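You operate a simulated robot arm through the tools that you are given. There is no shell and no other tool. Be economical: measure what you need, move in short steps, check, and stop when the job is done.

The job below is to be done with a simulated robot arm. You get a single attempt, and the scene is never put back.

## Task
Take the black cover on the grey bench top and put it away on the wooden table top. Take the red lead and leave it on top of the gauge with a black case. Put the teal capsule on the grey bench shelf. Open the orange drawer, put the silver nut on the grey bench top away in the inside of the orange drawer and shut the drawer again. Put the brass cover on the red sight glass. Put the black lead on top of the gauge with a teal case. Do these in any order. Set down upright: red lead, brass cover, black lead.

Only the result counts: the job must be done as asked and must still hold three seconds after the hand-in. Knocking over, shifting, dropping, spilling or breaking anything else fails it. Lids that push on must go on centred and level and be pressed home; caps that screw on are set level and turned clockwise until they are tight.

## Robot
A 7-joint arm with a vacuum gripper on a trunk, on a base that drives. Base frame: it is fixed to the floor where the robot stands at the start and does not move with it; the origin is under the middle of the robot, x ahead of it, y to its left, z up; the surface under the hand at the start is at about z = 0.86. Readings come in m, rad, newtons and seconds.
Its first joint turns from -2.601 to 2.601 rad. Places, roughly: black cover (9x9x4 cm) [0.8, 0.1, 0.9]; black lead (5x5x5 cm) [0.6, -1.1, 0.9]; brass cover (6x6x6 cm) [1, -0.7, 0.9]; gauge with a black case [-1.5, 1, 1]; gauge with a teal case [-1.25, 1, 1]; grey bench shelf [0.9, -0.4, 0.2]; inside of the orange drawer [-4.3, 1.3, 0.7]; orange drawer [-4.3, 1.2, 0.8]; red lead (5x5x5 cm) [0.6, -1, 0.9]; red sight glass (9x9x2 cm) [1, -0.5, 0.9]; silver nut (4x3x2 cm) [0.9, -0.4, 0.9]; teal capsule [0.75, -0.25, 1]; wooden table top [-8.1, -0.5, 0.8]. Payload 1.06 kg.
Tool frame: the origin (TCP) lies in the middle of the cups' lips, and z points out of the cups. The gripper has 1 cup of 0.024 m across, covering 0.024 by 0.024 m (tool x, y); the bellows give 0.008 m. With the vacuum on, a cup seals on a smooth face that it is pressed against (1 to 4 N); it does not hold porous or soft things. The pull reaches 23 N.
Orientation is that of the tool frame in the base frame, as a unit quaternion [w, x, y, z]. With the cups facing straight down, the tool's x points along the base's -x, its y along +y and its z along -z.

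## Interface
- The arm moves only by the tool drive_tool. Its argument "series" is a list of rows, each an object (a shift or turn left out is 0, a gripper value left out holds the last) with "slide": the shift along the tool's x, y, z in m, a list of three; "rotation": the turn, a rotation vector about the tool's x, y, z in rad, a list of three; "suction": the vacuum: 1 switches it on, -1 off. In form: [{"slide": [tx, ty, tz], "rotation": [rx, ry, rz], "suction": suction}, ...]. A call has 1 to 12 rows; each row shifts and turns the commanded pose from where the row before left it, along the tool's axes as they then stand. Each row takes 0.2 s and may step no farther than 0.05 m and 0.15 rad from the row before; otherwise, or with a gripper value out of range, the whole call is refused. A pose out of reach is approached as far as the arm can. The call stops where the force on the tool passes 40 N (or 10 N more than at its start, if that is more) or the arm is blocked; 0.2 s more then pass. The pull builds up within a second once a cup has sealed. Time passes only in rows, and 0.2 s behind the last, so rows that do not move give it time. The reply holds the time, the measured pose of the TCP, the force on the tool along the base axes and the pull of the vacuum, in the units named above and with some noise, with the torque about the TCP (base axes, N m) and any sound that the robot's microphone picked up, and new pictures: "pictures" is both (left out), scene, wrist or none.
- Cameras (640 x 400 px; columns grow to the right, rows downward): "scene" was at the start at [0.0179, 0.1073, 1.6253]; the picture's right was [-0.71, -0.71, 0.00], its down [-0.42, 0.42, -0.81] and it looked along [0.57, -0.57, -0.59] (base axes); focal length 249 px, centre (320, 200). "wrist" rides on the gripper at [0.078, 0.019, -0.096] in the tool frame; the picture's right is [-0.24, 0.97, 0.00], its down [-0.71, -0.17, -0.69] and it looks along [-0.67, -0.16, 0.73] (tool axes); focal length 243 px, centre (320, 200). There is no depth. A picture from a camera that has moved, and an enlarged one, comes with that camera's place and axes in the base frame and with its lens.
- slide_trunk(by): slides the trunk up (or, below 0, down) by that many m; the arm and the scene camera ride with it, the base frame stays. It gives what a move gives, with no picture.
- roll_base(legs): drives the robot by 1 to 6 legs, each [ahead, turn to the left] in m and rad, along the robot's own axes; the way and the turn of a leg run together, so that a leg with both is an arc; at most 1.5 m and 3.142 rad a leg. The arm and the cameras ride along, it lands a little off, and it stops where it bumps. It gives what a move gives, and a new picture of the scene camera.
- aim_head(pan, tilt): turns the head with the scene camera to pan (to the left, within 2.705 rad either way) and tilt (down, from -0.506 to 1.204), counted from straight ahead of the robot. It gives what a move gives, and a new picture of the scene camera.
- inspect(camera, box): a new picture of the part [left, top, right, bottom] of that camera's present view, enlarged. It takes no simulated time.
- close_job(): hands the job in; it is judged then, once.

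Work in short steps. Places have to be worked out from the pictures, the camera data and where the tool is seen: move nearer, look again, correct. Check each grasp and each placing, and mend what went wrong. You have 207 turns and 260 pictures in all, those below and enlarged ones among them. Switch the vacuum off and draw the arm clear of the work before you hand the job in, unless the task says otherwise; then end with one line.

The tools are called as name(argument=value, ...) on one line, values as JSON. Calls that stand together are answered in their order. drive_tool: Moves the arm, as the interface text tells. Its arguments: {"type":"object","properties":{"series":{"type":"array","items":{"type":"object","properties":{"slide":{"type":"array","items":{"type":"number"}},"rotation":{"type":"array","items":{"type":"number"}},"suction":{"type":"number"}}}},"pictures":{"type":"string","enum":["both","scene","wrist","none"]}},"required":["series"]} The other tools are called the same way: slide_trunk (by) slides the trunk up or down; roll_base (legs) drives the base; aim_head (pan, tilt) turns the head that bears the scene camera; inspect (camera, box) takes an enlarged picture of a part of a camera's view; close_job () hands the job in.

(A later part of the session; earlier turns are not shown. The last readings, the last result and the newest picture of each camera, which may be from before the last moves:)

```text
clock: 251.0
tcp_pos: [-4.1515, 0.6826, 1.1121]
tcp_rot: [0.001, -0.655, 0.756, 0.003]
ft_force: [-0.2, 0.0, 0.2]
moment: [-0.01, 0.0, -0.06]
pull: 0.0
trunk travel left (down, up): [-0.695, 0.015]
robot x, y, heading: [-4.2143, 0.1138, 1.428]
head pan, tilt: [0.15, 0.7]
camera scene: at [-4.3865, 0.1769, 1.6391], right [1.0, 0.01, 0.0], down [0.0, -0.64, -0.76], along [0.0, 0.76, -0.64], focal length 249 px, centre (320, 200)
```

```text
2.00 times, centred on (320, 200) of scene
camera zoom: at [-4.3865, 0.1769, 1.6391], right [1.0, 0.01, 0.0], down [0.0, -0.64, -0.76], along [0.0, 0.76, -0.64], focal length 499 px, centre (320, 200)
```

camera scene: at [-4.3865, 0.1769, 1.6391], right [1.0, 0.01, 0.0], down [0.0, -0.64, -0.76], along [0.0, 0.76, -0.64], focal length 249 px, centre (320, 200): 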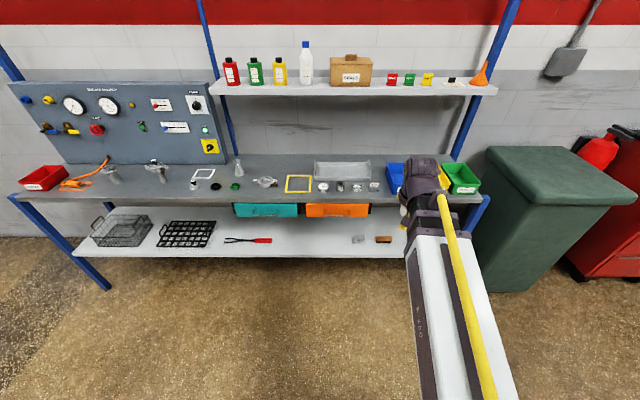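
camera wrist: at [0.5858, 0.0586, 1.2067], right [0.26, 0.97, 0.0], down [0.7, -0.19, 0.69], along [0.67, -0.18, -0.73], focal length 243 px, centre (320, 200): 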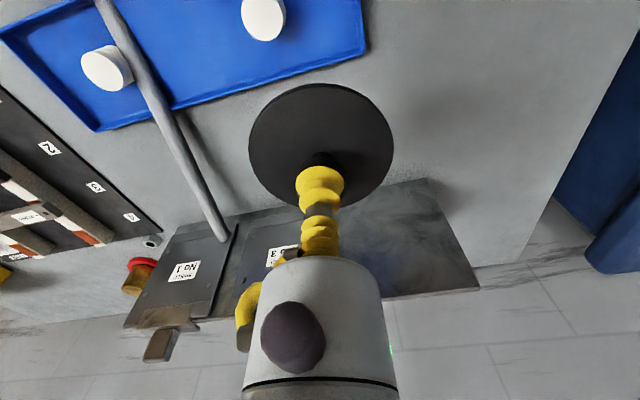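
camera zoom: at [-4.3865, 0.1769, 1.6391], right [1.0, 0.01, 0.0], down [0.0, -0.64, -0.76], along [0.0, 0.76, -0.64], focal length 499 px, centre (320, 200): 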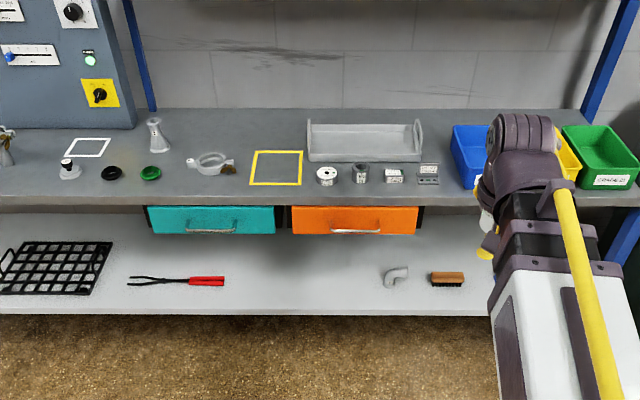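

The orange drawer face is centred at about x = -4.30, y = 1.10, z from 0.75 to 0.84, with a bar handle low on it. I'll position the tool in front, square up the yaw, and pitch the tool to face the drawer.

drive_tool(series=[{"slide": [-0.0372, 0.0305, 0]}, {"slide": [-0.0372, 0.0305, 0]}, {"slide": [-0.0372, 0.0305, 0]}, {"slide": [-0.0372, 0.0305, 0]}, {"slide": [-0.0372, 0.0305, 0]}, {"slide": [-0.0372, 0.0305, 0]}, {"rotation": [0, 0, -0.143]}, {"slide": [0, 0, 0.03]}], pictures="none")

drive_tool(series=[{"rotation": [0, -0.15, 0]}, {"rotation": [0, -0.15, 0]}, {"rotation": [0, -0.15, 0]}, {"rotation": [0, -0.15, 0]}, {"rotation": [0, -0.15, 0]}, {"rotation": [0, -0.15, 0]}, {"rotation": [0, -0.15, 0]}, {"rotation": [0, -0.15, 0]}, {"rotation": [0, -0.15, 0]}, {"rotation": [0, -0.15, 0]}, {"rotation": [0, -0.07, 0]}], pictures="both")

```text
clock: 252.8
tcp_pos: [-4.302, 0.9286, 1.0831]
tcp_rot: [-0.003, 0.707, -0.707, -0.003]
ft_force: [-0.1, 0.3, 0.0]
moment: [-0.01, 0.01, 0.0]
pull: 0.0
trunk travel left (down, up): [-0.695, 0.015]
robot x, y, heading: [-4.2117, 0.1132, 1.433]
head pan, tilt: [0.15, 0.7]
```

```text
clock: 255.2
tcp_pos: [-4.2874, 0.9284, 1.0672]
tcp_rot: [0.446, -0.443, 0.584, 0.514]
ft_force: [-1.4, -0.1, 1.7]
moment: [-0.09, -0.01, -0.07]
pull: 0.2
trunk travel left (down, up): [-0.695, 0.015]
robot x, y, heading: [-4.211, 0.1121, 1.427]
head pan, tilt: [0.15, 0.7]
camera scene: at [-4.3866, 0.177, 1.6392], right [1.0, 0.01, 0.0], down [0.0, -0.64, -0.76], along [0.0, 0.76, -0.64], focal length 249 px, centre (320, 200)
camera wrist: at [-4.3294, 0.8297, 1.0017], right [-0.9, 0.09, 0.43], down [0.27, -0.65, 0.71], along [0.34, 0.75, 0.56], focal length 243 px, centre (320, 200)
```

scene: 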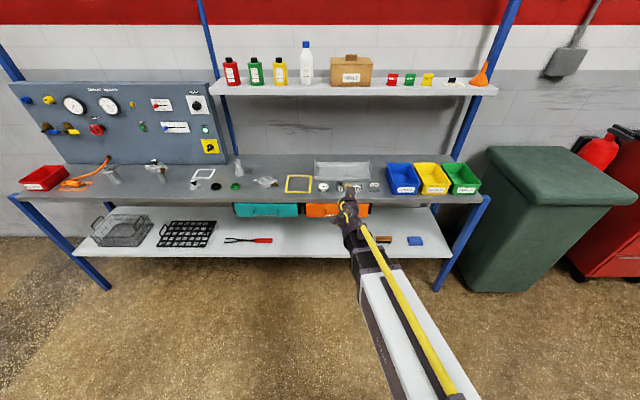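
wrist: 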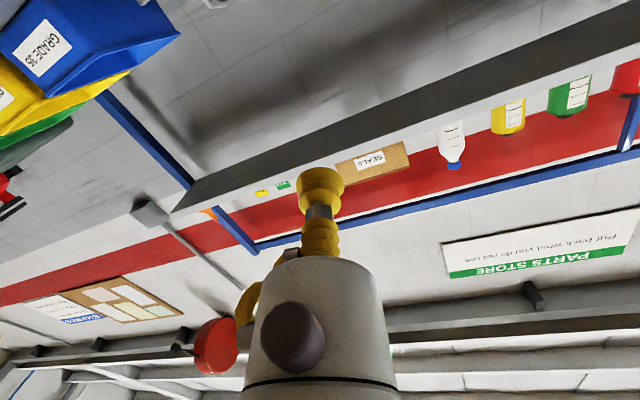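

The orientation hasn't fully converged. I'll wait a couple of rows and recheck.

drive_tool(series=[{}, {}, {}, {}], pictures="none")

```text
clock: 256.2
tcp_pos: [-4.301, 0.9301, 1.082]
tcp_rot: [0.5, -0.499, 0.5, 0.501]
ft_force: [-0.5, -0.1, 0.2]
moment: [0.0, 0.01, -0.05]
pull: 0.2
trunk travel left (down, up): [-0.695, 0.015]
robot x, y, heading: [-4.2122, 0.1126, 1.431]
head pan, tilt: [0.15, 0.7]
```

Now it faces +y squarely. I'll lower with the trunk to the face height.

slide_trunk(by=-0.267)

drive_tool(series=[{"slide": [0, 0, 0.03]}], pictures="both")

```text
clock: 258.9
tcp_pos: [-4.3006, 0.9305, 0.8154]
tcp_rot: [0.5, -0.499, 0.499, 0.501]
ft_force: [0.1, 0.8, -0.1]
moment: [0.04, 0.02, -0.03]
pull: 0.0
trunk travel left (down, up): [-0.428, 0.282]
robot x, y, heading: [-4.2113, 0.1118, 1.424]
head pan, tilt: [0.15, 0.7]
```

```text
clock: 259.3
tcp_pos: [-4.301, 0.9606, 0.8162]
tcp_rot: [0.501, -0.498, 0.499, 0.502]
ft_force: [0.6, 0.5, -0.5]
moment: [0.0, -0.03, -0.01]
pull: 0.0
trunk travel left (down, up): [-0.428, 0.282]
robot x, y, heading: [-4.2114, 0.1126, 1.427]
head pan, tilt: [0.15, 0.7]
camera scene: at [-4.3866, 0.1767, 1.3722], right [1.0, 0.01, 0.0], down [0.0, -0.64, -0.77], along [0.0, 0.77, -0.64], focal length 249 px, centre (320, 200)
camera wrist: at [-4.3195, 0.8647, 0.7377], right [-0.97, 0.0, 0.24], down [0.17, -0.69, 0.71], along [0.16, 0.73, 0.67], focal length 243 px, centre (320, 200)
```

scene: 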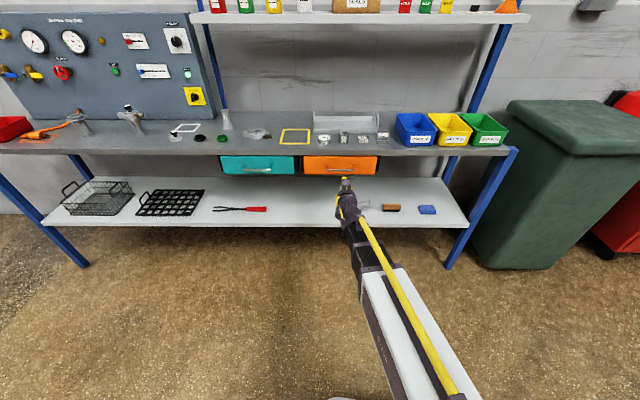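
wrist: 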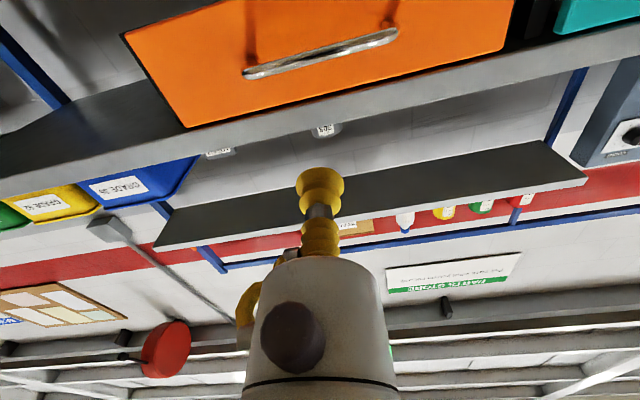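

The handle covers the centre, so I'll seal on the clear face area right of it (x of about -4.205, z of about 0.79).

drive_tool(series=[{"slide": [0.01, -0.048, 0]}, {"slide": [0.016, -0.047, 0]}, {"slide": [0, 0, 0.05]}, {"slide": [0, 0, 0.03]}, {}], pictures="wrist")

```text
clock: 260.5
tcp_pos: [-4.222, 1.042, 0.7863]
tcp_rot: [0.47, -0.456, 0.541, 0.528]
ft_force: [0.1, -0.6, 0.4]
moment: [-0.01, -0.01, 0.01]
pull: 0.0
out of reach, approached as far as the arm can: row 2, 3, 4
trunk travel left (down, up): [-0.428, 0.282]
robot x, y, heading: [-4.2092, 0.1127, 1.429]
head pan, tilt: [0.15, 0.7]
camera wrist: at [-4.2542, 0.9464, 0.7127], right [-0.93, 0.03, 0.37], down [0.25, -0.69, 0.68], along [0.28, 0.72, 0.64], focal length 243 px, centre (320, 200)
```

wrist: 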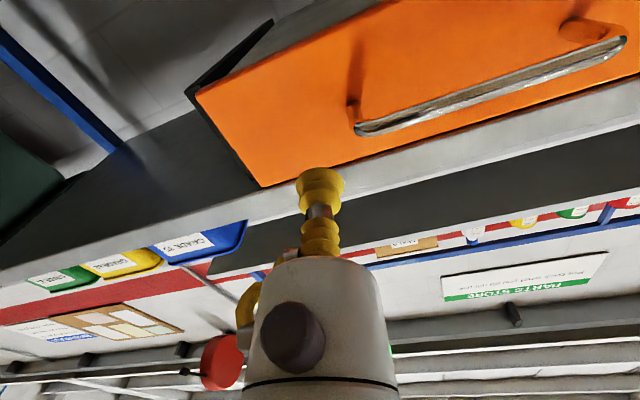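

Out of reach from this base position. I'll retract the tool, bring the base 0.15 m closer, and retry.

drive_tool(series=[{"slide": [0, 0, -0.05]}, {"slide": [0, 0, -0.05]}, {"slide": [0, 0, -0.05]}, {"slide": [0, 0, -0.04]}, {}], pictures="none")

roll_base(legs=[[0.13, 0]])

drive_tool(series=[{}, {}], pictures="none")

```text
clock: 261.7
tcp_pos: [-4.227, 0.8483, 0.7893]
tcp_rot: [0.47, -0.456, 0.54, 0.528]
ft_force: [-0.1, 0.2, 0.1]
moment: [-0.03, -0.02, 0.0]
pull: 0.0
trunk travel left (down, up): [-0.428, 0.282]
robot x, y, heading: [-4.2148, 0.1135, 1.43]
head pan, tilt: [0.15, 0.7]
```

```text
clock: 263.0
tcp_pos: [-4.2051, 0.9801, 0.7896]
tcp_rot: [0.471, -0.455, 0.541, 0.527]
ft_force: [0.3, 0.1, 0.3]
moment: [0.01, 0.02, -0.02]
pull: 0.0
trunk travel left (down, up): [-0.428, 0.282]
robot x, y, heading: [-4.1945, 0.2449, 1.421]
head pan, tilt: [0.15, 0.7]
camera scene: at [-4.367, 0.3099, 1.3721], right [1.0, 0.0, 0.0], down [0.0, -0.64, -0.77], along [0.0, 0.77, -0.64], focal length 249 px, centre (320, 200)
```

scene: 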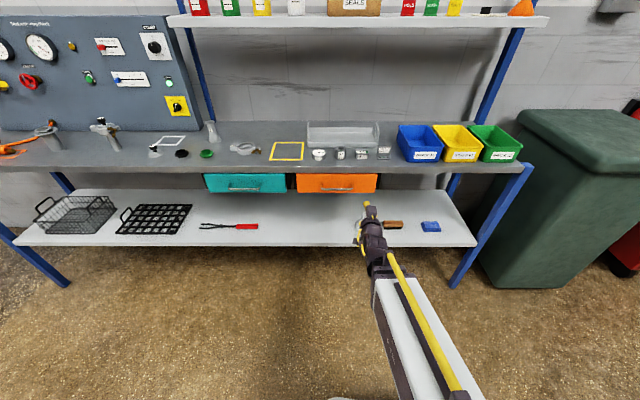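

```text
clock: 263.6
tcp_pos: [-4.2048, 0.9805, 0.7891]
tcp_rot: [0.472, -0.454, 0.542, 0.526]
ft_force: [0.1, 0.0, 0.1]
moment: [-0.03, -0.02, 0.01]
pull: 0.0
trunk travel left (down, up): [-0.428, 0.282]
robot x, y, heading: [-4.1926, 0.2426, 1.423]
head pan, tilt: [0.15, 0.7]
```

Only the roll about the tool axis differs, and the tool still points along +y, so that's fine. I'll approach the face with suction.

drive_tool(series=[{"slide": [0, 0, 0.045], "suction": 1}, {"slide": [0, 0, 0.04]}, {"slide": [0, 0, 0.025]}, {"slide": [0, 0, 0.01]}, {}], pictures="wrist")

```text
clock: 264.8
tcp_pos: [-4.2021, 1.0997, 0.7895]
tcp_rot: [0.471, -0.455, 0.541, 0.527]
ft_force: [-0.2, 0.1, 0.3]
moment: [-0.04, 0.01, 0.02]
pull: 0.0
trunk travel left (down, up): [-0.428, 0.282]
robot x, y, heading: [-4.1937, 0.242, 1.424]
head pan, tilt: [0.15, 0.7]
camera wrist: at [-4.2353, 1.004, 0.7155], right [-0.93, 0.03, 0.37], down [0.25, -0.69, 0.68], along [0.28, 0.72, 0.64], focal length 243 px, centre (320, 200)
```

wrist: 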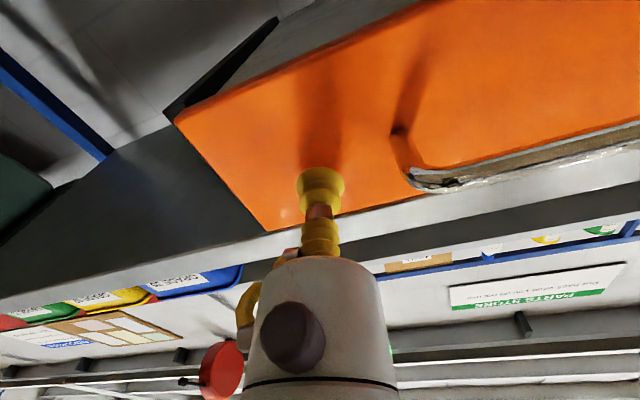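

Placement on the face is clear of the handle. A bit further to contact.

drive_tool(series=[{"slide": [0, 0, 0.008]}, {"slide": [0, 0, 0.006]}, {"slide": [0, 0, 0.005]}, {}, {}], pictures="none")

```text
clock: 266.2
tcp_pos: [-4.2017, 1.1179, 0.7896]
tcp_rot: [0.47, -0.456, 0.542, 0.527]
ft_force: [-0.6, -8.5, -4.8]
moment: [0.23, 0.01, 0.12]
pull: 23.3
trunk travel left (down, up): [-0.428, 0.282]
robot x, y, heading: [-4.1938, 0.243, 1.423]
head pan, tilt: [0.15, 0.7]
stopped in row 5: the force on the tool passed its limit at 41 N (the readings are from after the stop); the commanded pose is now the measured one
```

Sealed on the drawer. Pull gently.

drive_tool(series=[{"slide": [0, 0, -0.01]}, {"slide": [0, 0, -0.02]}, {"slide": [0, 0, -0.02]}, {"slide": [0, 0, -0.02]}, {}], pictures="scene")

```text
clock: 267.4
tcp_pos: [-4.2042, 1.0493, 0.7899]
tcp_rot: [0.47, -0.455, 0.543, 0.527]
ft_force: [7.1, -1.3, -1.6]
moment: [0.1, 0.06, 0.17]
pull: 22.8
trunk travel left (down, up): [-0.428, 0.282]
robot x, y, heading: [-4.1917, 0.2461, 1.422]
head pan, tilt: [0.15, 0.7]
camera scene: at [-4.3662, 0.31, 1.3722], right [1.0, 0.0, 0.0], down [0.0, -0.64, -0.76], along [0.0, 0.76, -0.64], focal length 249 px, centre (320, 200)
```

scene: 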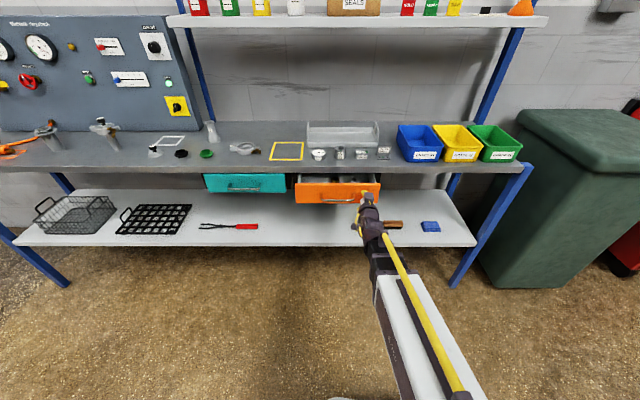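

The drawer is sliding open. I'll continue pulling with compensation for the slight skew.

drive_tool(series=[{"slide": [0, -0.003, -0.025]}, {"slide": [0, -0.0008, -0.025]}, {"slide": [0, -0.0008, -0.025]}, {"slide": [0, -0.0008, -0.025]}, {"slide": [0, -0.0008, -0.02]}, {}], pictures="scene")

inspect(camera="scene", box=[260, 130, 420, 230])

```text
clock: 268.8
tcp_pos: [-4.2043, 0.9526, 0.7853]
tcp_rot: [0.473, -0.456, 0.542, 0.525]
ft_force: [6.9, -0.7, 5.6]
moment: [-0.03, -0.01, 0.06]
pull: 22.8
out of reach, approached as far as the arm can: row 4, 5
trunk travel left (down, up): [-0.428, 0.282]
robot x, y, heading: [-4.1901, 0.2484, 1.42]
head pan, tilt: [0.15, 0.7]
camera scene: at [-4.3663, 0.3094, 1.3722], right [1.0, 0.0, 0.0], down [0.0, -0.64, -0.77], along [0.0, 0.77, -0.64], focal length 249 px, centre (320, 200)
```

scene: 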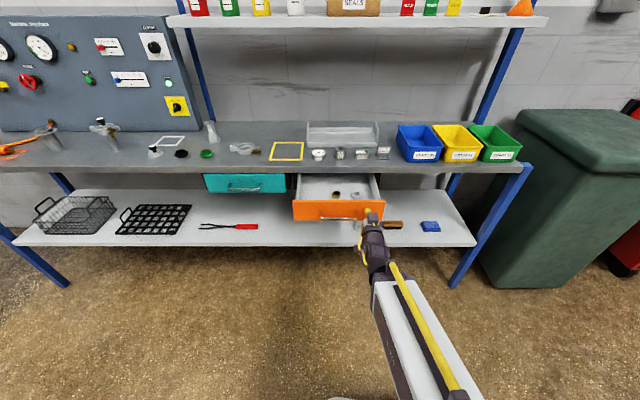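

```text
4.00 times, centred on (340, 180) of scene
camera zoom: at [-4.3663, 0.3094, 1.3722], right [1.0, 0.0, 0.0], down [0.0, -0.64, -0.77], along [0.0, 0.77, -0.64], focal length 998 px, centre (240, 280)
```

zoom: 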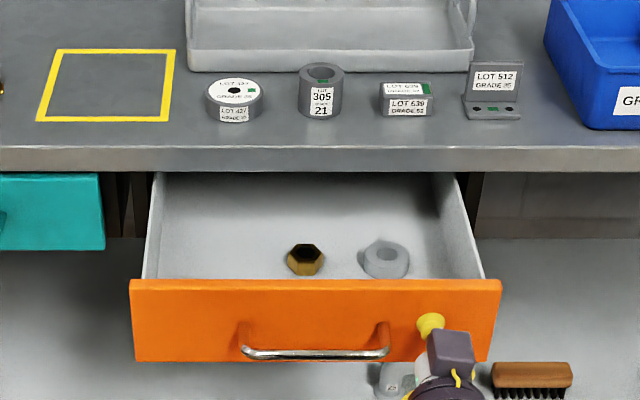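

Drawer is open about 16 cm, which is enough. I'll release the suction and back the base away.

drive_tool(series=[{"suction": -1}, {}, {}, {}], pictures="none")

roll_base(legs=[[-0.35, 0]])

inspect(camera="wrist", box=[0, 0, 640, 400])

```text
clock: 269.8
tcp_pos: [-4.205, 0.9529, 0.7842]
tcp_rot: [0.473, -0.457, 0.541, 0.524]
ft_force: [0.2, 0.1, 0.1]
moment: [0.0, 0.0, -0.01]
pull: 0.0
trunk travel left (down, up): [-0.428, 0.282]
robot x, y, heading: [-4.1924, 0.2428, 1.426]
head pan, tilt: [0.15, 0.7]
```

```text
clock: 272.1
tcp_pos: [-4.2556, 0.5991, 0.7845]
tcp_rot: [0.473, -0.457, 0.541, 0.524]
ft_force: [0.4, 0.5, 0.0]
moment: [0.04, -0.03, -0.01]
pull: 0.0
trunk travel left (down, up): [-0.428, 0.282]
robot x, y, heading: [-4.2437, -0.1082, 1.419]
head pan, tilt: [0.15, 0.7]
camera scene: at [-4.4192, -0.0435, 1.3721], right [1.0, 0.0, 0.0], down [0.0, -0.64, -0.76], along [0.0, 0.76, -0.64], focal length 249 px, centre (320, 200)
```

scene: 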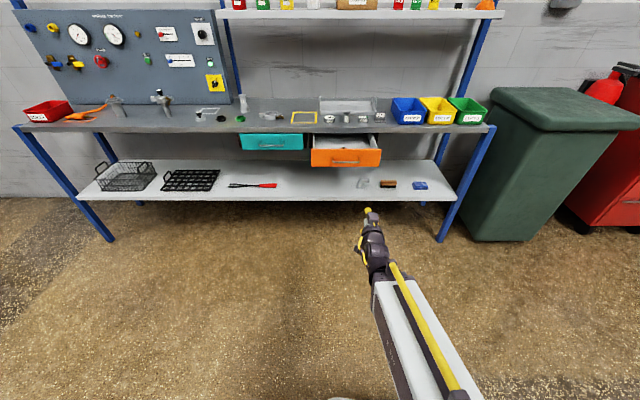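

```text
1.00 times, centred on (320, 200) of wrist (not enlarged: the box is as wide or as high as the picture)
camera zoom: at [-4.2884, 0.5033, 0.7102], right [-0.93, 0.03, 0.37], down [0.24, -0.69, 0.68], along [0.28, 0.72, 0.64], focal length 243 px, centre (320, 200)
```

zoom: 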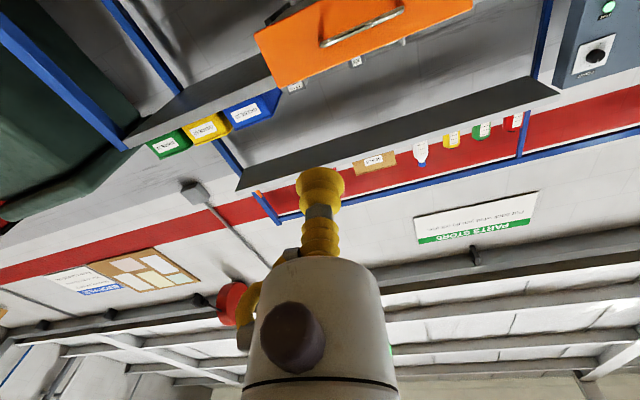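

Raise the trunk and restore the tool to pointing down.

slide_trunk(by=0.27)

drive_tool(series=[{"rotation": [0, 0.15, 0]}, {"rotation": [0, 0.15, 0]}, {"rotation": [0, 0.15, 0]}, {"rotation": [0, 0.15, 0]}, {"rotation": [0, 0.15, 0]}, {"rotation": [0, 0.15, 0]}, {"rotation": [0, 0.15, 0]}, {"rotation": [0, 0.15, 0]}, {"rotation": [0, 0.15, 0]}, {"rotation": [0, 0.15, 0]}, {"rotation": [0, 0.07, 0]}, {}], pictures="none")

drive_tool(series=[{}, {}], pictures="none")

```text
clock: 274.8
tcp_pos: [-4.2548, 0.5975, 1.0543]
tcp_rot: [0.473, -0.456, 0.542, 0.524]
ft_force: [0.4, -0.3, -0.2]
moment: [0.06, -0.03, 0.0]
pull: 0.0
trunk travel left (down, up): [-0.698, 0.012]
robot x, y, heading: [-4.2459, -0.1055, 1.42]
head pan, tilt: [0.15, 0.7]
```

```text
clock: 277.4
tcp_pos: [-4.2303, 0.607, 1.052]
tcp_rot: [0.019, -0.64, 0.764, 0.079]
ft_force: [0.3, 0.1, 0.6]
moment: [-0.02, 0.03, -0.01]
pull: 0.0
out of reach, approached as far as the arm can: row 1, 2, 3, 4
trunk travel left (down, up): [-0.698, 0.012]
robot x, y, heading: [-4.2488, -0.1148, 1.423]
head pan, tilt: [0.15, 0.7]
```

```text
clock: 278.0
tcp_pos: [-4.2286, 0.6068, 1.0526]
tcp_rot: [0.019, -0.641, 0.764, 0.079]
ft_force: [0.1, 0.6, 0.2]
moment: [0.01, -0.02, 0.0]
pull: 0.0
trunk travel left (down, up): [-0.698, 0.012]
robot x, y, heading: [-4.2464, -0.1117, 1.418]
head pan, tilt: [0.15, 0.7]
```

A small tilt remains; I'll correct it.

drive_tool(series=[{"rotation": [0.048, 0.0655, 0]}, {"rotation": [0.0486, 0.0655, 0]}, {"slide": [0, 0, -0.05]}, {}], pictures="none")

aim_head(pan=-1.6, tilt=0.35)

```text
clock: 279.0
tcp_pos: [-4.2276, 0.6075, 1.1042]
tcp_rot: [0.0, -0.642, 0.767, -0.001]
ft_force: [0.1, -0.5, -0.4]
moment: [-0.06, 0.01, 0.0]
pull: 0.0
trunk travel left (down, up): [-0.698, 0.012]
robot x, y, heading: [-4.2482, -0.1124, 1.423]
head pan, tilt: [0.15, 0.7]
```

```text
clock: 280.8
tcp_pos: [-4.2295, 0.6067, 1.104]
tcp_rot: [0.001, -0.642, 0.767, -0.001]
ft_force: [-0.5, -0.5, -0.3]
moment: [-0.02, 0.01, -0.02]
pull: 0.1
trunk travel left (down, up): [-0.698, 0.012]
robot x, y, heading: [-4.2459, -0.1094, 1.426]
head pan, tilt: [-1.6, 0.351]
camera scene: at [-4.3274, -0.1449, 1.6735], right [-0.18, -0.98, 0.0], down [-0.34, 0.06, -0.94], along [0.92, -0.17, -0.34], focal length 249 px, centre (320, 200)
```

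scene: 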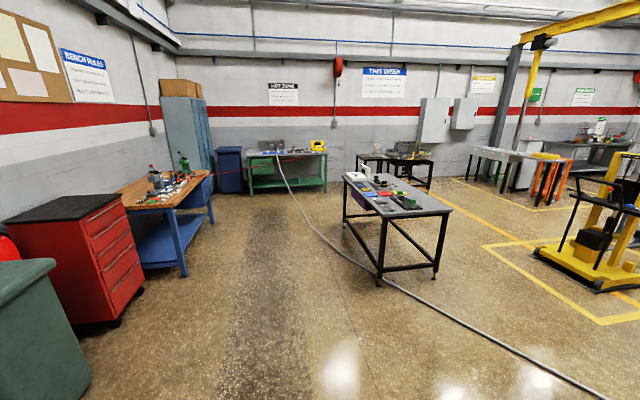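

I'll zoom on the floor between here and the bench.

inspect(camera="scene", box=[200, 150, 440, 300])

inspect(camera="scene", box=[230, 130, 350, 205])

```text
2.67 times, centred on (320, 225) of scene
camera zoom: at [-4.3274, -0.1449, 1.6735], right [-0.18, -0.98, 0.0], down [-0.34, 0.06, -0.94], along [0.92, -0.17, -0.34], focal length 665 px, centre (320, 133)
```

zoom: 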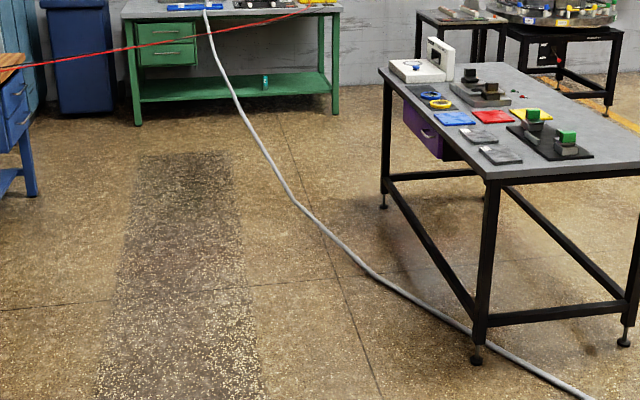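

```text
5.33 times, centred on (290, 168) of scene
camera zoom: at [-4.3274, -0.1449, 1.6735], right [-0.18, -0.98, 0.0], down [-0.34, 0.06, -0.94], along [0.92, -0.17, -0.34], focal length 1330 px, centre (480, 373)
```

zoom: 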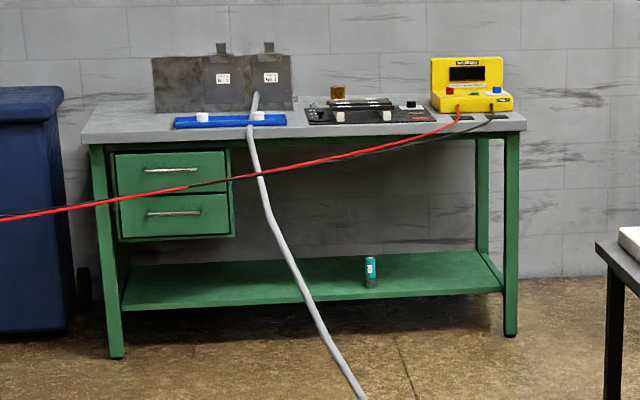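

No obvious disc yet. I'll drive partway to the bench and look again from closer.

roll_base(legs=[[0, -1.49], [1.4, 0], [1.4, 0]])

aim_head(pan=-0.2, tilt=0.45)

aim_head(pan=-1.2, tilt=0.6)

aim_head(pan=0.8, tilt=0.5)

```text
clock: 298.2
tcp_pos: [-0.7045, -0.2075, 1.104]
tcp_rot: [-0.001, 0.038, 0.999, -0.001]
ft_force: [0.0, 0.6, -0.2]
moment: [0.02, -0.02, 0.0]
pull: 0.0
trunk travel left (down, up): [-0.698, 0.012]
robot x, y, heading: [-1.418, -0.262, -0.049]
head pan, tilt: [-1.6, 0.351]
camera scene: at [-1.4608, -0.1839, 1.6735], right [-1.0, 0.08, 0.0], down [0.03, 0.34, -0.94], along [-0.07, -0.94, -0.34], focal length 249 px, centre (320, 200)
```

scene: 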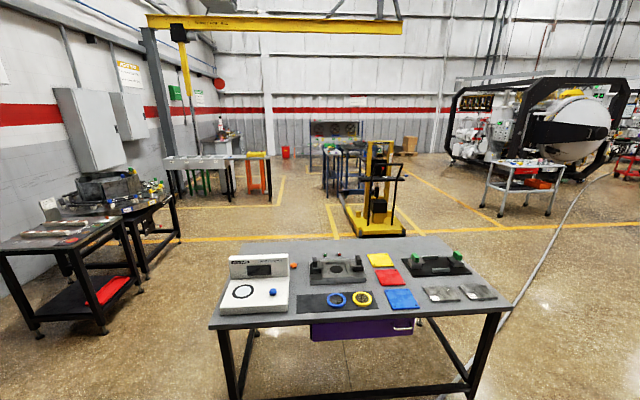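

```text
clock: 299.7
tcp_pos: [-0.7033, -0.2083, 1.1041]
tcp_rot: [-0.001, 0.038, 0.999, 0.0]
ft_force: [-0.8, -0.4, 0.2]
moment: [0.01, 0.01, 0.0]
pull: 0.2
trunk travel left (down, up): [-0.698, 0.012]
robot x, y, heading: [-1.4168, -0.259, -0.051]
head pan, tilt: [-0.201, 0.45]
camera scene: at [-1.3645, -0.1138, 1.6643], right [-0.25, -0.97, 0.0], down [-0.42, 0.11, -0.9], along [0.87, -0.22, -0.44], focal length 249 px, centre (320, 200)
```

scene: 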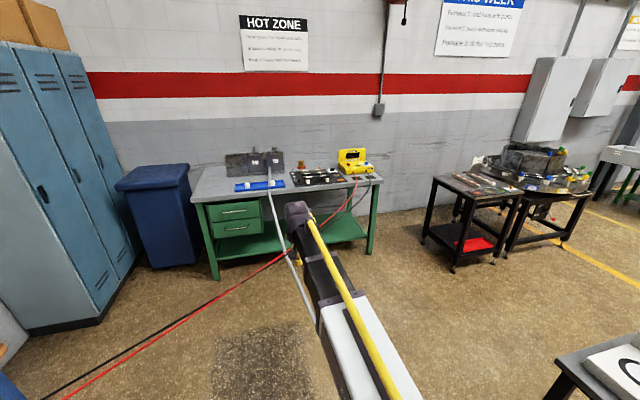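

```text
clock: 301.0
tcp_pos: [-0.7041, -0.2078, 1.1041]
tcp_rot: [0.0, 0.038, 0.999, 0.0]
ft_force: [-0.4, 0.5, 0.4]
moment: [-0.03, -0.03, -0.01]
pull: 0.0
trunk travel left (down, up): [-0.698, 0.012]
robot x, y, heading: [-1.4179, -0.2669, -0.047]
head pan, tilt: [-1.201, 0.6]
camera scene: at [-1.4256, -0.1749, 1.6508], right [-0.95, -0.32, 0.0], down [-0.18, 0.54, -0.83], along [0.26, -0.78, -0.56], focal length 249 px, centre (320, 200)
```

scene: 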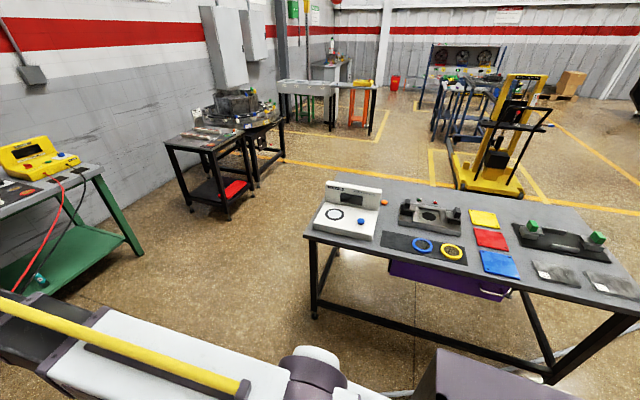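

```text
clock: 302.9
tcp_pos: [-0.7043, -0.2081, 1.1042]
tcp_rot: [0.0, 0.038, 0.999, 0.0]
ft_force: [0.1, 0.0, 0.0]
moment: [0.04, -0.01, 0.02]
pull: 0.1
trunk travel left (down, up): [-0.698, 0.012]
robot x, y, heading: [-1.413, -0.2636, -0.052]
head pan, tilt: [0.799, 0.499]
camera scene: at [-1.387, -0.029, 1.6599], right [0.68, -0.73, 0.0], down [-0.35, -0.33, -0.88], along [0.64, 0.6, -0.48], focal length 249 px, centre (320, 200)
```

scene: 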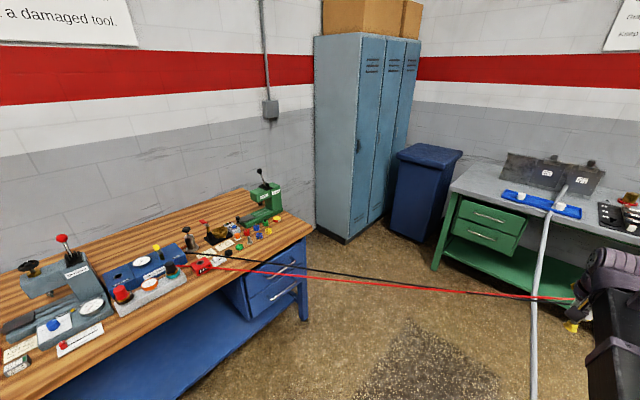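

Still unseen. I'll check beneath the arm and behind the robot.

aim_head(pan=0.3, tilt=1.1)

aim_head(pan=2.7, tilt=0.5)

aim_head(pan=-2.3, tilt=0.5)

```text
clock: 303.9
tcp_pos: [-0.7038, -0.2078, 1.1044]
tcp_rot: [0.0, 0.038, 0.999, -0.001]
ft_force: [-0.7, 0.0, 0.5]
moment: [-0.01, 0.0, 0.04]
pull: 0.0
trunk travel left (down, up): [-0.698, 0.012]
robot x, y, heading: [-1.4153, -0.2623, -0.05]
head pan, tilt: [0.3, 1.1]
camera scene: at [-1.3924, -0.0753, 1.6122], right [0.25, -0.97, 0.0], down [-0.86, -0.22, -0.45], along [0.44, 0.11, -0.89], focal length 249 px, centre (320, 200)
```

scene: 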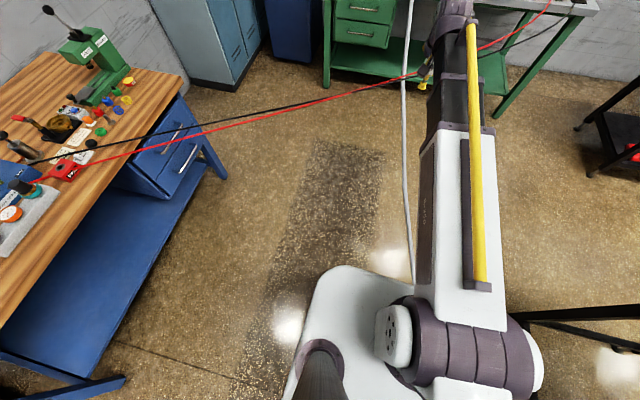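

```text
clock: 306.1
tcp_pos: [-0.7047, -0.208, 1.104]
tcp_rot: [0.0, 0.038, 0.999, -0.001]
ft_force: [-0.3, -0.4, -0.1]
moment: [0.03, -0.02, -0.03]
pull: 0.0
trunk travel left (down, up): [-0.698, 0.012]
robot x, y, heading: [-1.4188, -0.2649, -0.047]
head pan, tilt: [2.7, 0.499]
camera scene: at [-1.5338, -0.0482, 1.6598], right [0.47, 0.88, 0.0], down [0.42, -0.23, -0.88], along [-0.77, 0.41, -0.48], focal length 249 px, centre (320, 200)
```

scene: 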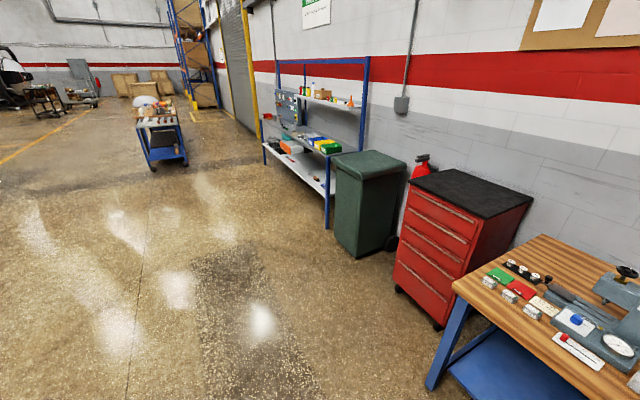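

```text
clock: 310.1
tcp_pos: [-0.7042, -0.2099, 1.1045]
tcp_rot: [0.001, 0.039, 0.999, 0.0]
ft_force: [0.4, 0.2, 0.4]
moment: [0.01, -0.01, 0.03]
pull: 0.1
trunk travel left (down, up): [-0.698, 0.012]
robot x, y, heading: [-1.4184, -0.2585, -0.048]
head pan, tilt: [-2.3, 0.499]
camera scene: at [-1.5174, -0.1559, 1.6599], right [-0.71, 0.7, 0.0], down [0.34, 0.34, -0.88], along [-0.62, -0.63, -0.48], focal length 249 px, centre (320, 200)
```

scene: 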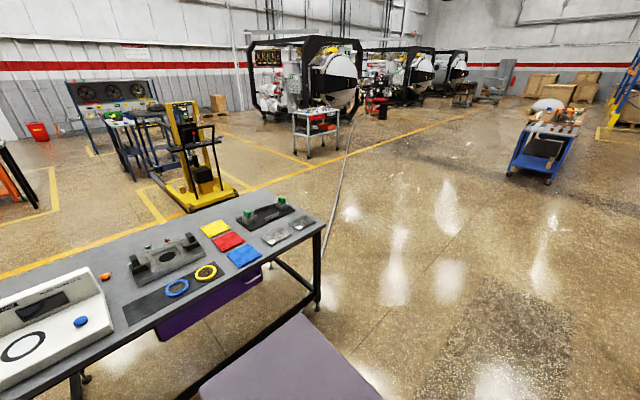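

I'll zoom on the floor area toward the cart.

inspect(camera="scene", box=[400, 90, 640, 240])

inspect(camera="scene", box=[240, 120, 480, 270])

```text
2.67 times, centred on (520, 165) of scene
camera zoom: at [-1.5174, -0.1559, 1.6599], right [-0.71, 0.7, 0.0], down [0.34, 0.34, -0.88], along [-0.62, -0.63, -0.48], focal length 665 px, centre (-213, 293)
```

zoom: 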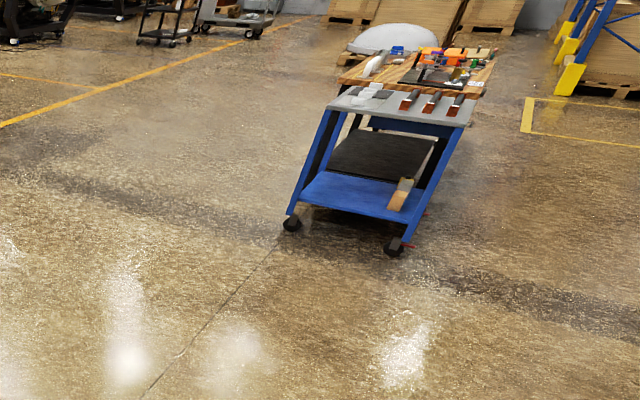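

```text
2.67 times, centred on (360, 195) of scene
camera zoom: at [-1.5174, -0.1559, 1.6599], right [-0.71, 0.7, 0.0], down [0.34, 0.34, -0.88], along [-0.62, -0.63, -0.48], focal length 665 px, centre (213, 213)
```

zoom: 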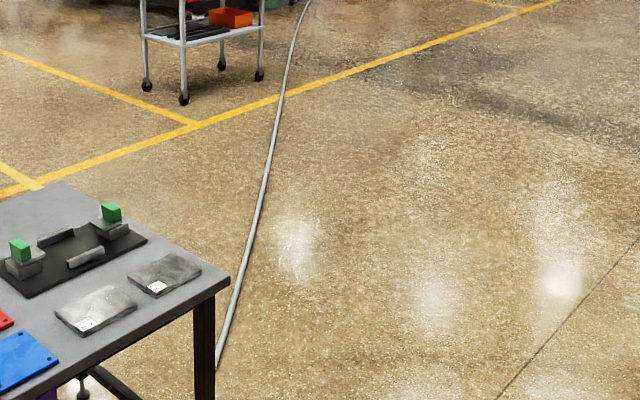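

Not on the floor in view. I'll drive up to the bench and look at it and its surroundings.

roll_base(legs=[[0, -0.08], [1.4, 0], [0, 0.13]])

aim_head(pan=0.4, tilt=0.7)

aim_head(pan=-0.7, tilt=0.8)

```text
clock: 318.0
tcp_pos: [0.6541, -0.3707, 1.1046]
tcp_rot: [-0.001, 0.022, 1.0, -0.001]
ft_force: [0.4, 0.3, 0.0]
moment: [0.01, -0.01, 0.03]
pull: 0.1
trunk travel left (down, up): [-0.698, 0.012]
robot x, y, heading: [-0.056, -0.4506, -0.012]
head pan, tilt: [-2.3, 0.499]
camera scene: at [-0.1613, -0.3455, 1.6598], right [-0.74, 0.68, 0.0], down [0.32, 0.35, -0.88], along [-0.59, -0.65, -0.48], focal length 249 px, centre (320, 200)
```

scene: 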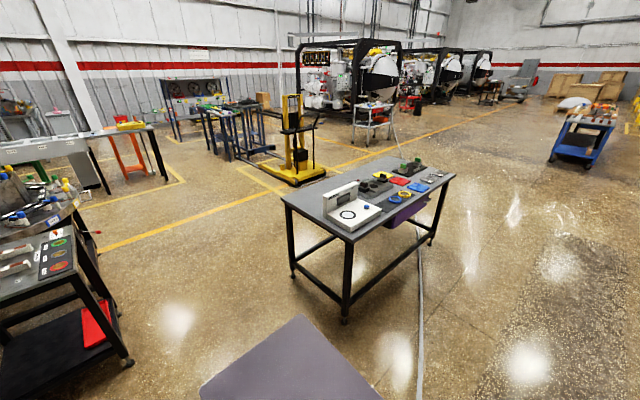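

```text
clock: 320.4
tcp_pos: [0.654, -0.3694, 1.1051]
tcp_rot: [0.0, 0.022, 1.0, -0.001]
ft_force: [0.2, 0.2, 0.3]
moment: [-0.01, 0.0, 0.02]
pull: 0.1
trunk travel left (down, up): [-0.698, 0.012]
robot x, y, heading: [-0.0586, -0.4506, -0.018]
head pan, tilt: [0.4, 0.7]
camera scene: at [-0.0208, -0.2472, 1.6421], right [0.37, -0.93, 0.0], down [-0.6, -0.24, -0.76], along [0.71, 0.29, -0.64], focal length 249 px, centre (320, 200)
```

scene: 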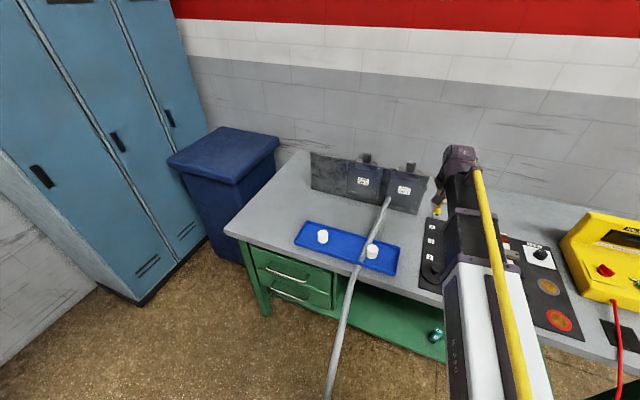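

```text
clock: 321.7
tcp_pos: [0.6537, -0.3705, 1.1032]
tcp_rot: [-0.001, 0.022, 1.0, -0.001]
ft_force: [0.6, 0.3, -0.4]
moment: [-0.03, -0.02, 0.03]
pull: 0.1
trunk travel left (down, up): [-0.698, 0.012]
robot x, y, heading: [-0.057, -0.4453, -0.013]
head pan, tilt: [-0.7, 0.799]
camera scene: at [-0.0386, -0.3319, 1.6339], right [-0.66, -0.76, 0.0], down [-0.54, 0.47, -0.7], along [0.53, -0.46, -0.72], focal length 249 px, centre (320, 200)
```

scene: 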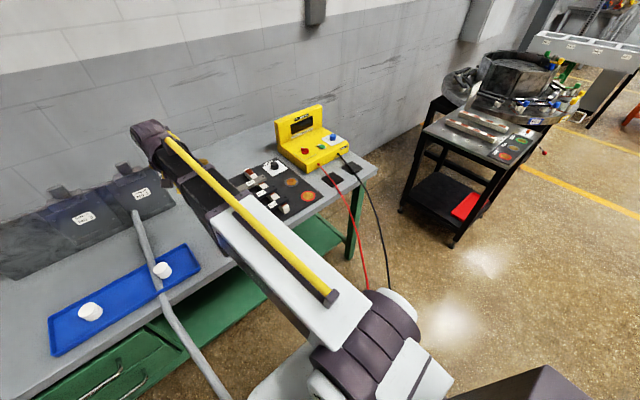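

There's something round on the mat's left edge at about (433, 265) in the earlier view. I'll look with the wrist camera and zoom.

inspect(camera="wrist", box=[0, 0, 640, 400])

inspect(camera="scene", box=[160, 130, 360, 255])

```text
1.00 times, centred on (320, 200) of wrist (not enlarged: the box is as wide or as high as the picture)
camera zoom: at [0.5761, -0.349, 1.2001], right [0.28, 0.96, 0.0], down [0.7, -0.2, 0.68], along [0.66, -0.19, -0.73], focal length 243 px, centre (320, 200)
```

zoom: 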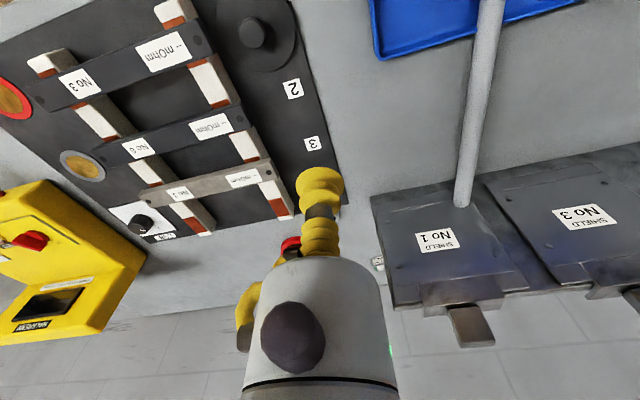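

```text
3.20 times, centred on (260, 192) of scene
camera zoom: at [-0.0386, -0.3319, 1.6339], right [-0.66, -0.76, 0.0], down [-0.54, 0.47, -0.7], along [0.53, -0.46, -0.72], focal length 798 px, centre (512, 224)
```

zoom: 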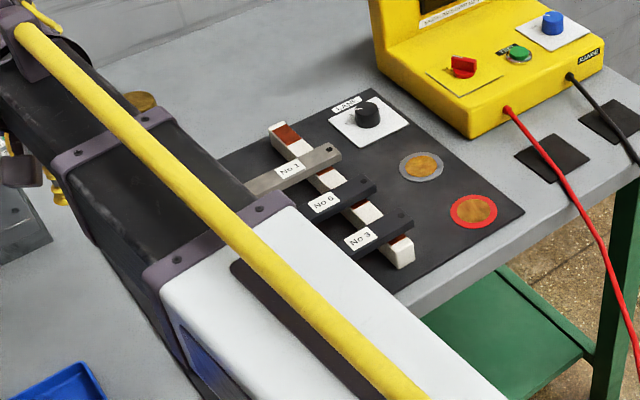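

Found: the cover is lying flat, knob up, on the black mat by label "2", so it dropped at the start of the turn. Nothing else looks disturbed. I'll fetch the nut first; I'll move in and look at it.

roll_base(legs=[[0.13, 0]])

drive_tool(series=[{"slide": [-0.04, -0.01, 0]}, {"slide": [-0.04, -0.015, 0]}, {"slide": [0, 0, 0.05]}, {}], pictures="wrist")

inspect(camera="wrist", box=[200, 80, 440, 230])

```text
clock: 323.0
tcp_pos: [0.7862, -0.3712, 1.1039]
tcp_rot: [-0.002, 0.021, 1.0, -0.002]
ft_force: [0.2, -0.7, -0.2]
moment: [-0.02, 0.03, 0.02]
pull: 0.1
trunk travel left (down, up): [-0.698, 0.012]
robot x, y, heading: [0.0744, -0.448, -0.014]
head pan, tilt: [-0.7, 0.799]
camera scene: at [0.0939, -0.3338, 1.6339], right [-0.65, -0.76, 0.0], down [-0.54, 0.47, -0.7], along [0.53, -0.46, -0.72], focal length 249 px, centre (320, 200)
```

scene: 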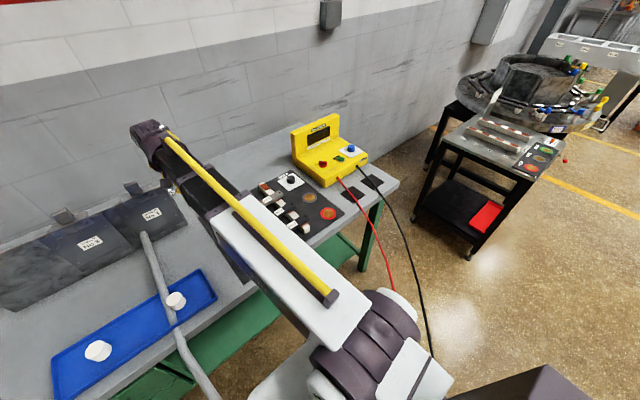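

```text
clock: 324.0
tcp_pos: [0.8638, -0.4022, 1.054]
tcp_rot: [0.0, 0.021, 1.0, -0.001]
ft_force: [-0.8, 0.1, 0.2]
moment: [0.01, -0.01, -0.01]
pull: 0.0
trunk travel left (down, up): [-0.698, 0.012]
robot x, y, heading: [0.0741, -0.4523, -0.012]
head pan, tilt: [-0.7, 0.799]
camera wrist: at [0.7863, -0.3804, 1.1494], right [0.28, 0.96, 0.0], down [0.7, -0.2, 0.68], along [0.66, -0.19, -0.73], focal length 243 px, centre (320, 200)
```

wrist: 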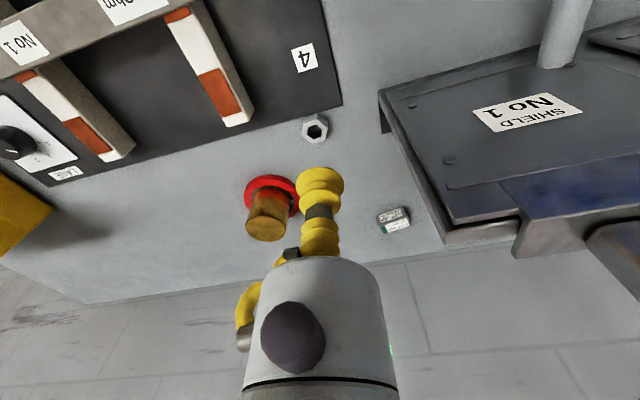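

```text
2.67 times, centred on (320, 155) of wrist
camera zoom: at [0.7863, -0.3804, 1.1494], right [0.28, 0.96, 0.0], down [0.7, -0.2, 0.68], along [0.66, -0.19, -0.73], focal length 647 px, centre (320, 320)
```

zoom: 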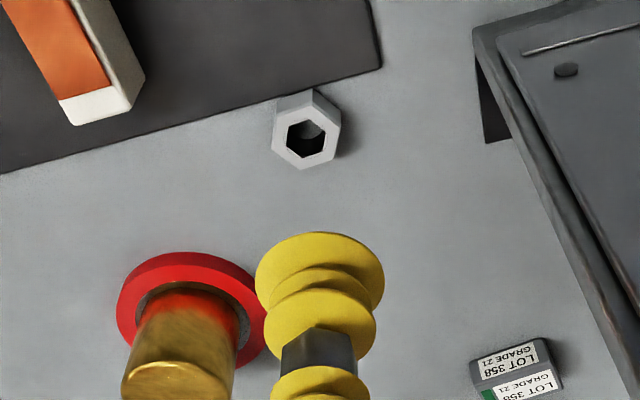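

The nut is at about (0.920, -0.424), lying flat with a hole of about 18 mm; the 24 mm cup lip should land on its ring. I'll move above and refine.

drive_tool(series=[{"slide": [-0.029, -0.01, 0]}, {"slide": [-0.0285, -0.0096, 0.03]}, {"slide": [0, 0, 0.05]}, {"slide": [0, 0, 0.035]}, {}], pictures="none")

inspect(camera="wrist", box=[220, 80, 420, 205])

```text
clock: 325.2
tcp_pos: [0.9217, -0.423, 0.9365]
tcp_rot: [0.0, 0.021, 1.0, -0.001]
ft_force: [-0.3, -0.6, -0.7]
moment: [0.03, -0.02, 0.02]
pull: 0.1
trunk travel left (down, up): [-0.698, 0.012]
robot x, y, heading: [0.0735, -0.45, -0.013]
head pan, tilt: [-0.7, 0.799]
```

```text
3.20 times, centred on (320, 142) of wrist
camera zoom: at [0.8434, -0.4022, 1.033], right [0.28, 0.96, 0.0], down [0.7, -0.2, 0.68], along [0.66, -0.19, -0.73], focal length 776 px, centre (320, 384)
```

zoom: 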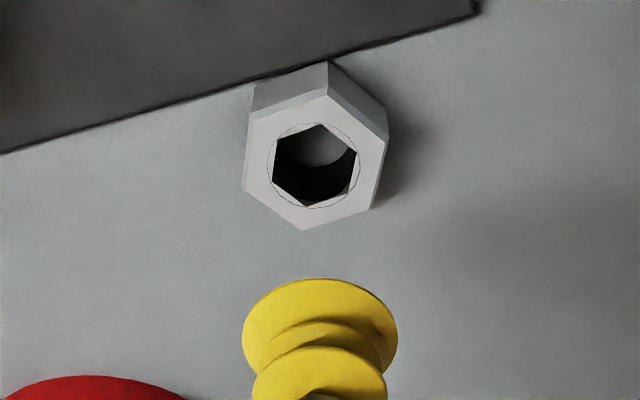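

I'll descend closer for a final centring check.

drive_tool(series=[{"slide": [0, -0.0022, 0.03]}, {"slide": [0, 0, 0.012]}, {}], pictures="none")

inspect(camera="wrist", box=[260, 120, 380, 195])

```text
clock: 326.0
tcp_pos: [0.9218, -0.4265, 0.8961]
tcp_rot: [0.001, 0.021, 1.0, -0.001]
ft_force: [-0.7, 0.1, -0.3]
moment: [0.02, 0.01, 0.03]
pull: 0.1
trunk travel left (down, up): [-0.698, 0.012]
robot x, y, heading: [0.0743, -0.451, -0.016]
head pan, tilt: [-0.7, 0.799]
```

```text
5.33 times, centred on (320, 158) of wrist
camera zoom: at [0.8442, -0.405, 0.9922], right [0.28, 0.96, 0.0], down [0.7, -0.2, 0.68], along [0.66, -0.19, -0.73], focal length 1294 px, centre (320, 427)
```

zoom: 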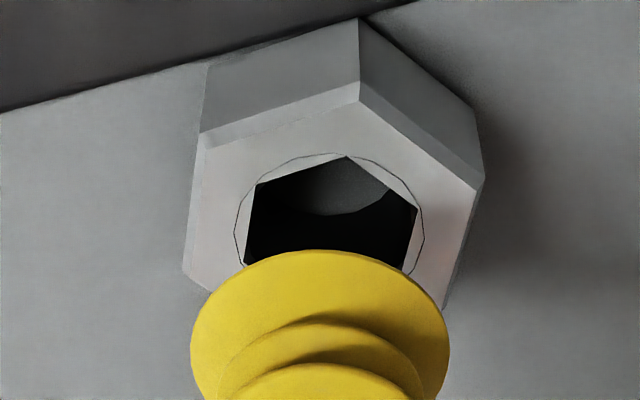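

Centred within about 1 mm. Descend with suction and press lightly.

drive_tool(series=[{"slide": [0.0005, 0.0008, 0.01], "suction": 1}, {"slide": [0, 0, 0.005]}, {"slide": [0, 0, 0.003]}, {"slide": [0, 0, 0.002]}, {}, {}, {}], pictures="none")

```text
clock: 327.6
tcp_pos: [0.9197, -0.4235, 0.877]
tcp_rot: [0.0, 0.021, 1.0, -0.001]
ft_force: [2.8, 0.1, 4.4]
moment: [0.03, -0.03, 0.0]
pull: 23.2
trunk travel left (down, up): [-0.698, 0.012]
robot x, y, heading: [0.0748, -0.4543, -0.015]
head pan, tilt: [-0.7, 0.799]
```

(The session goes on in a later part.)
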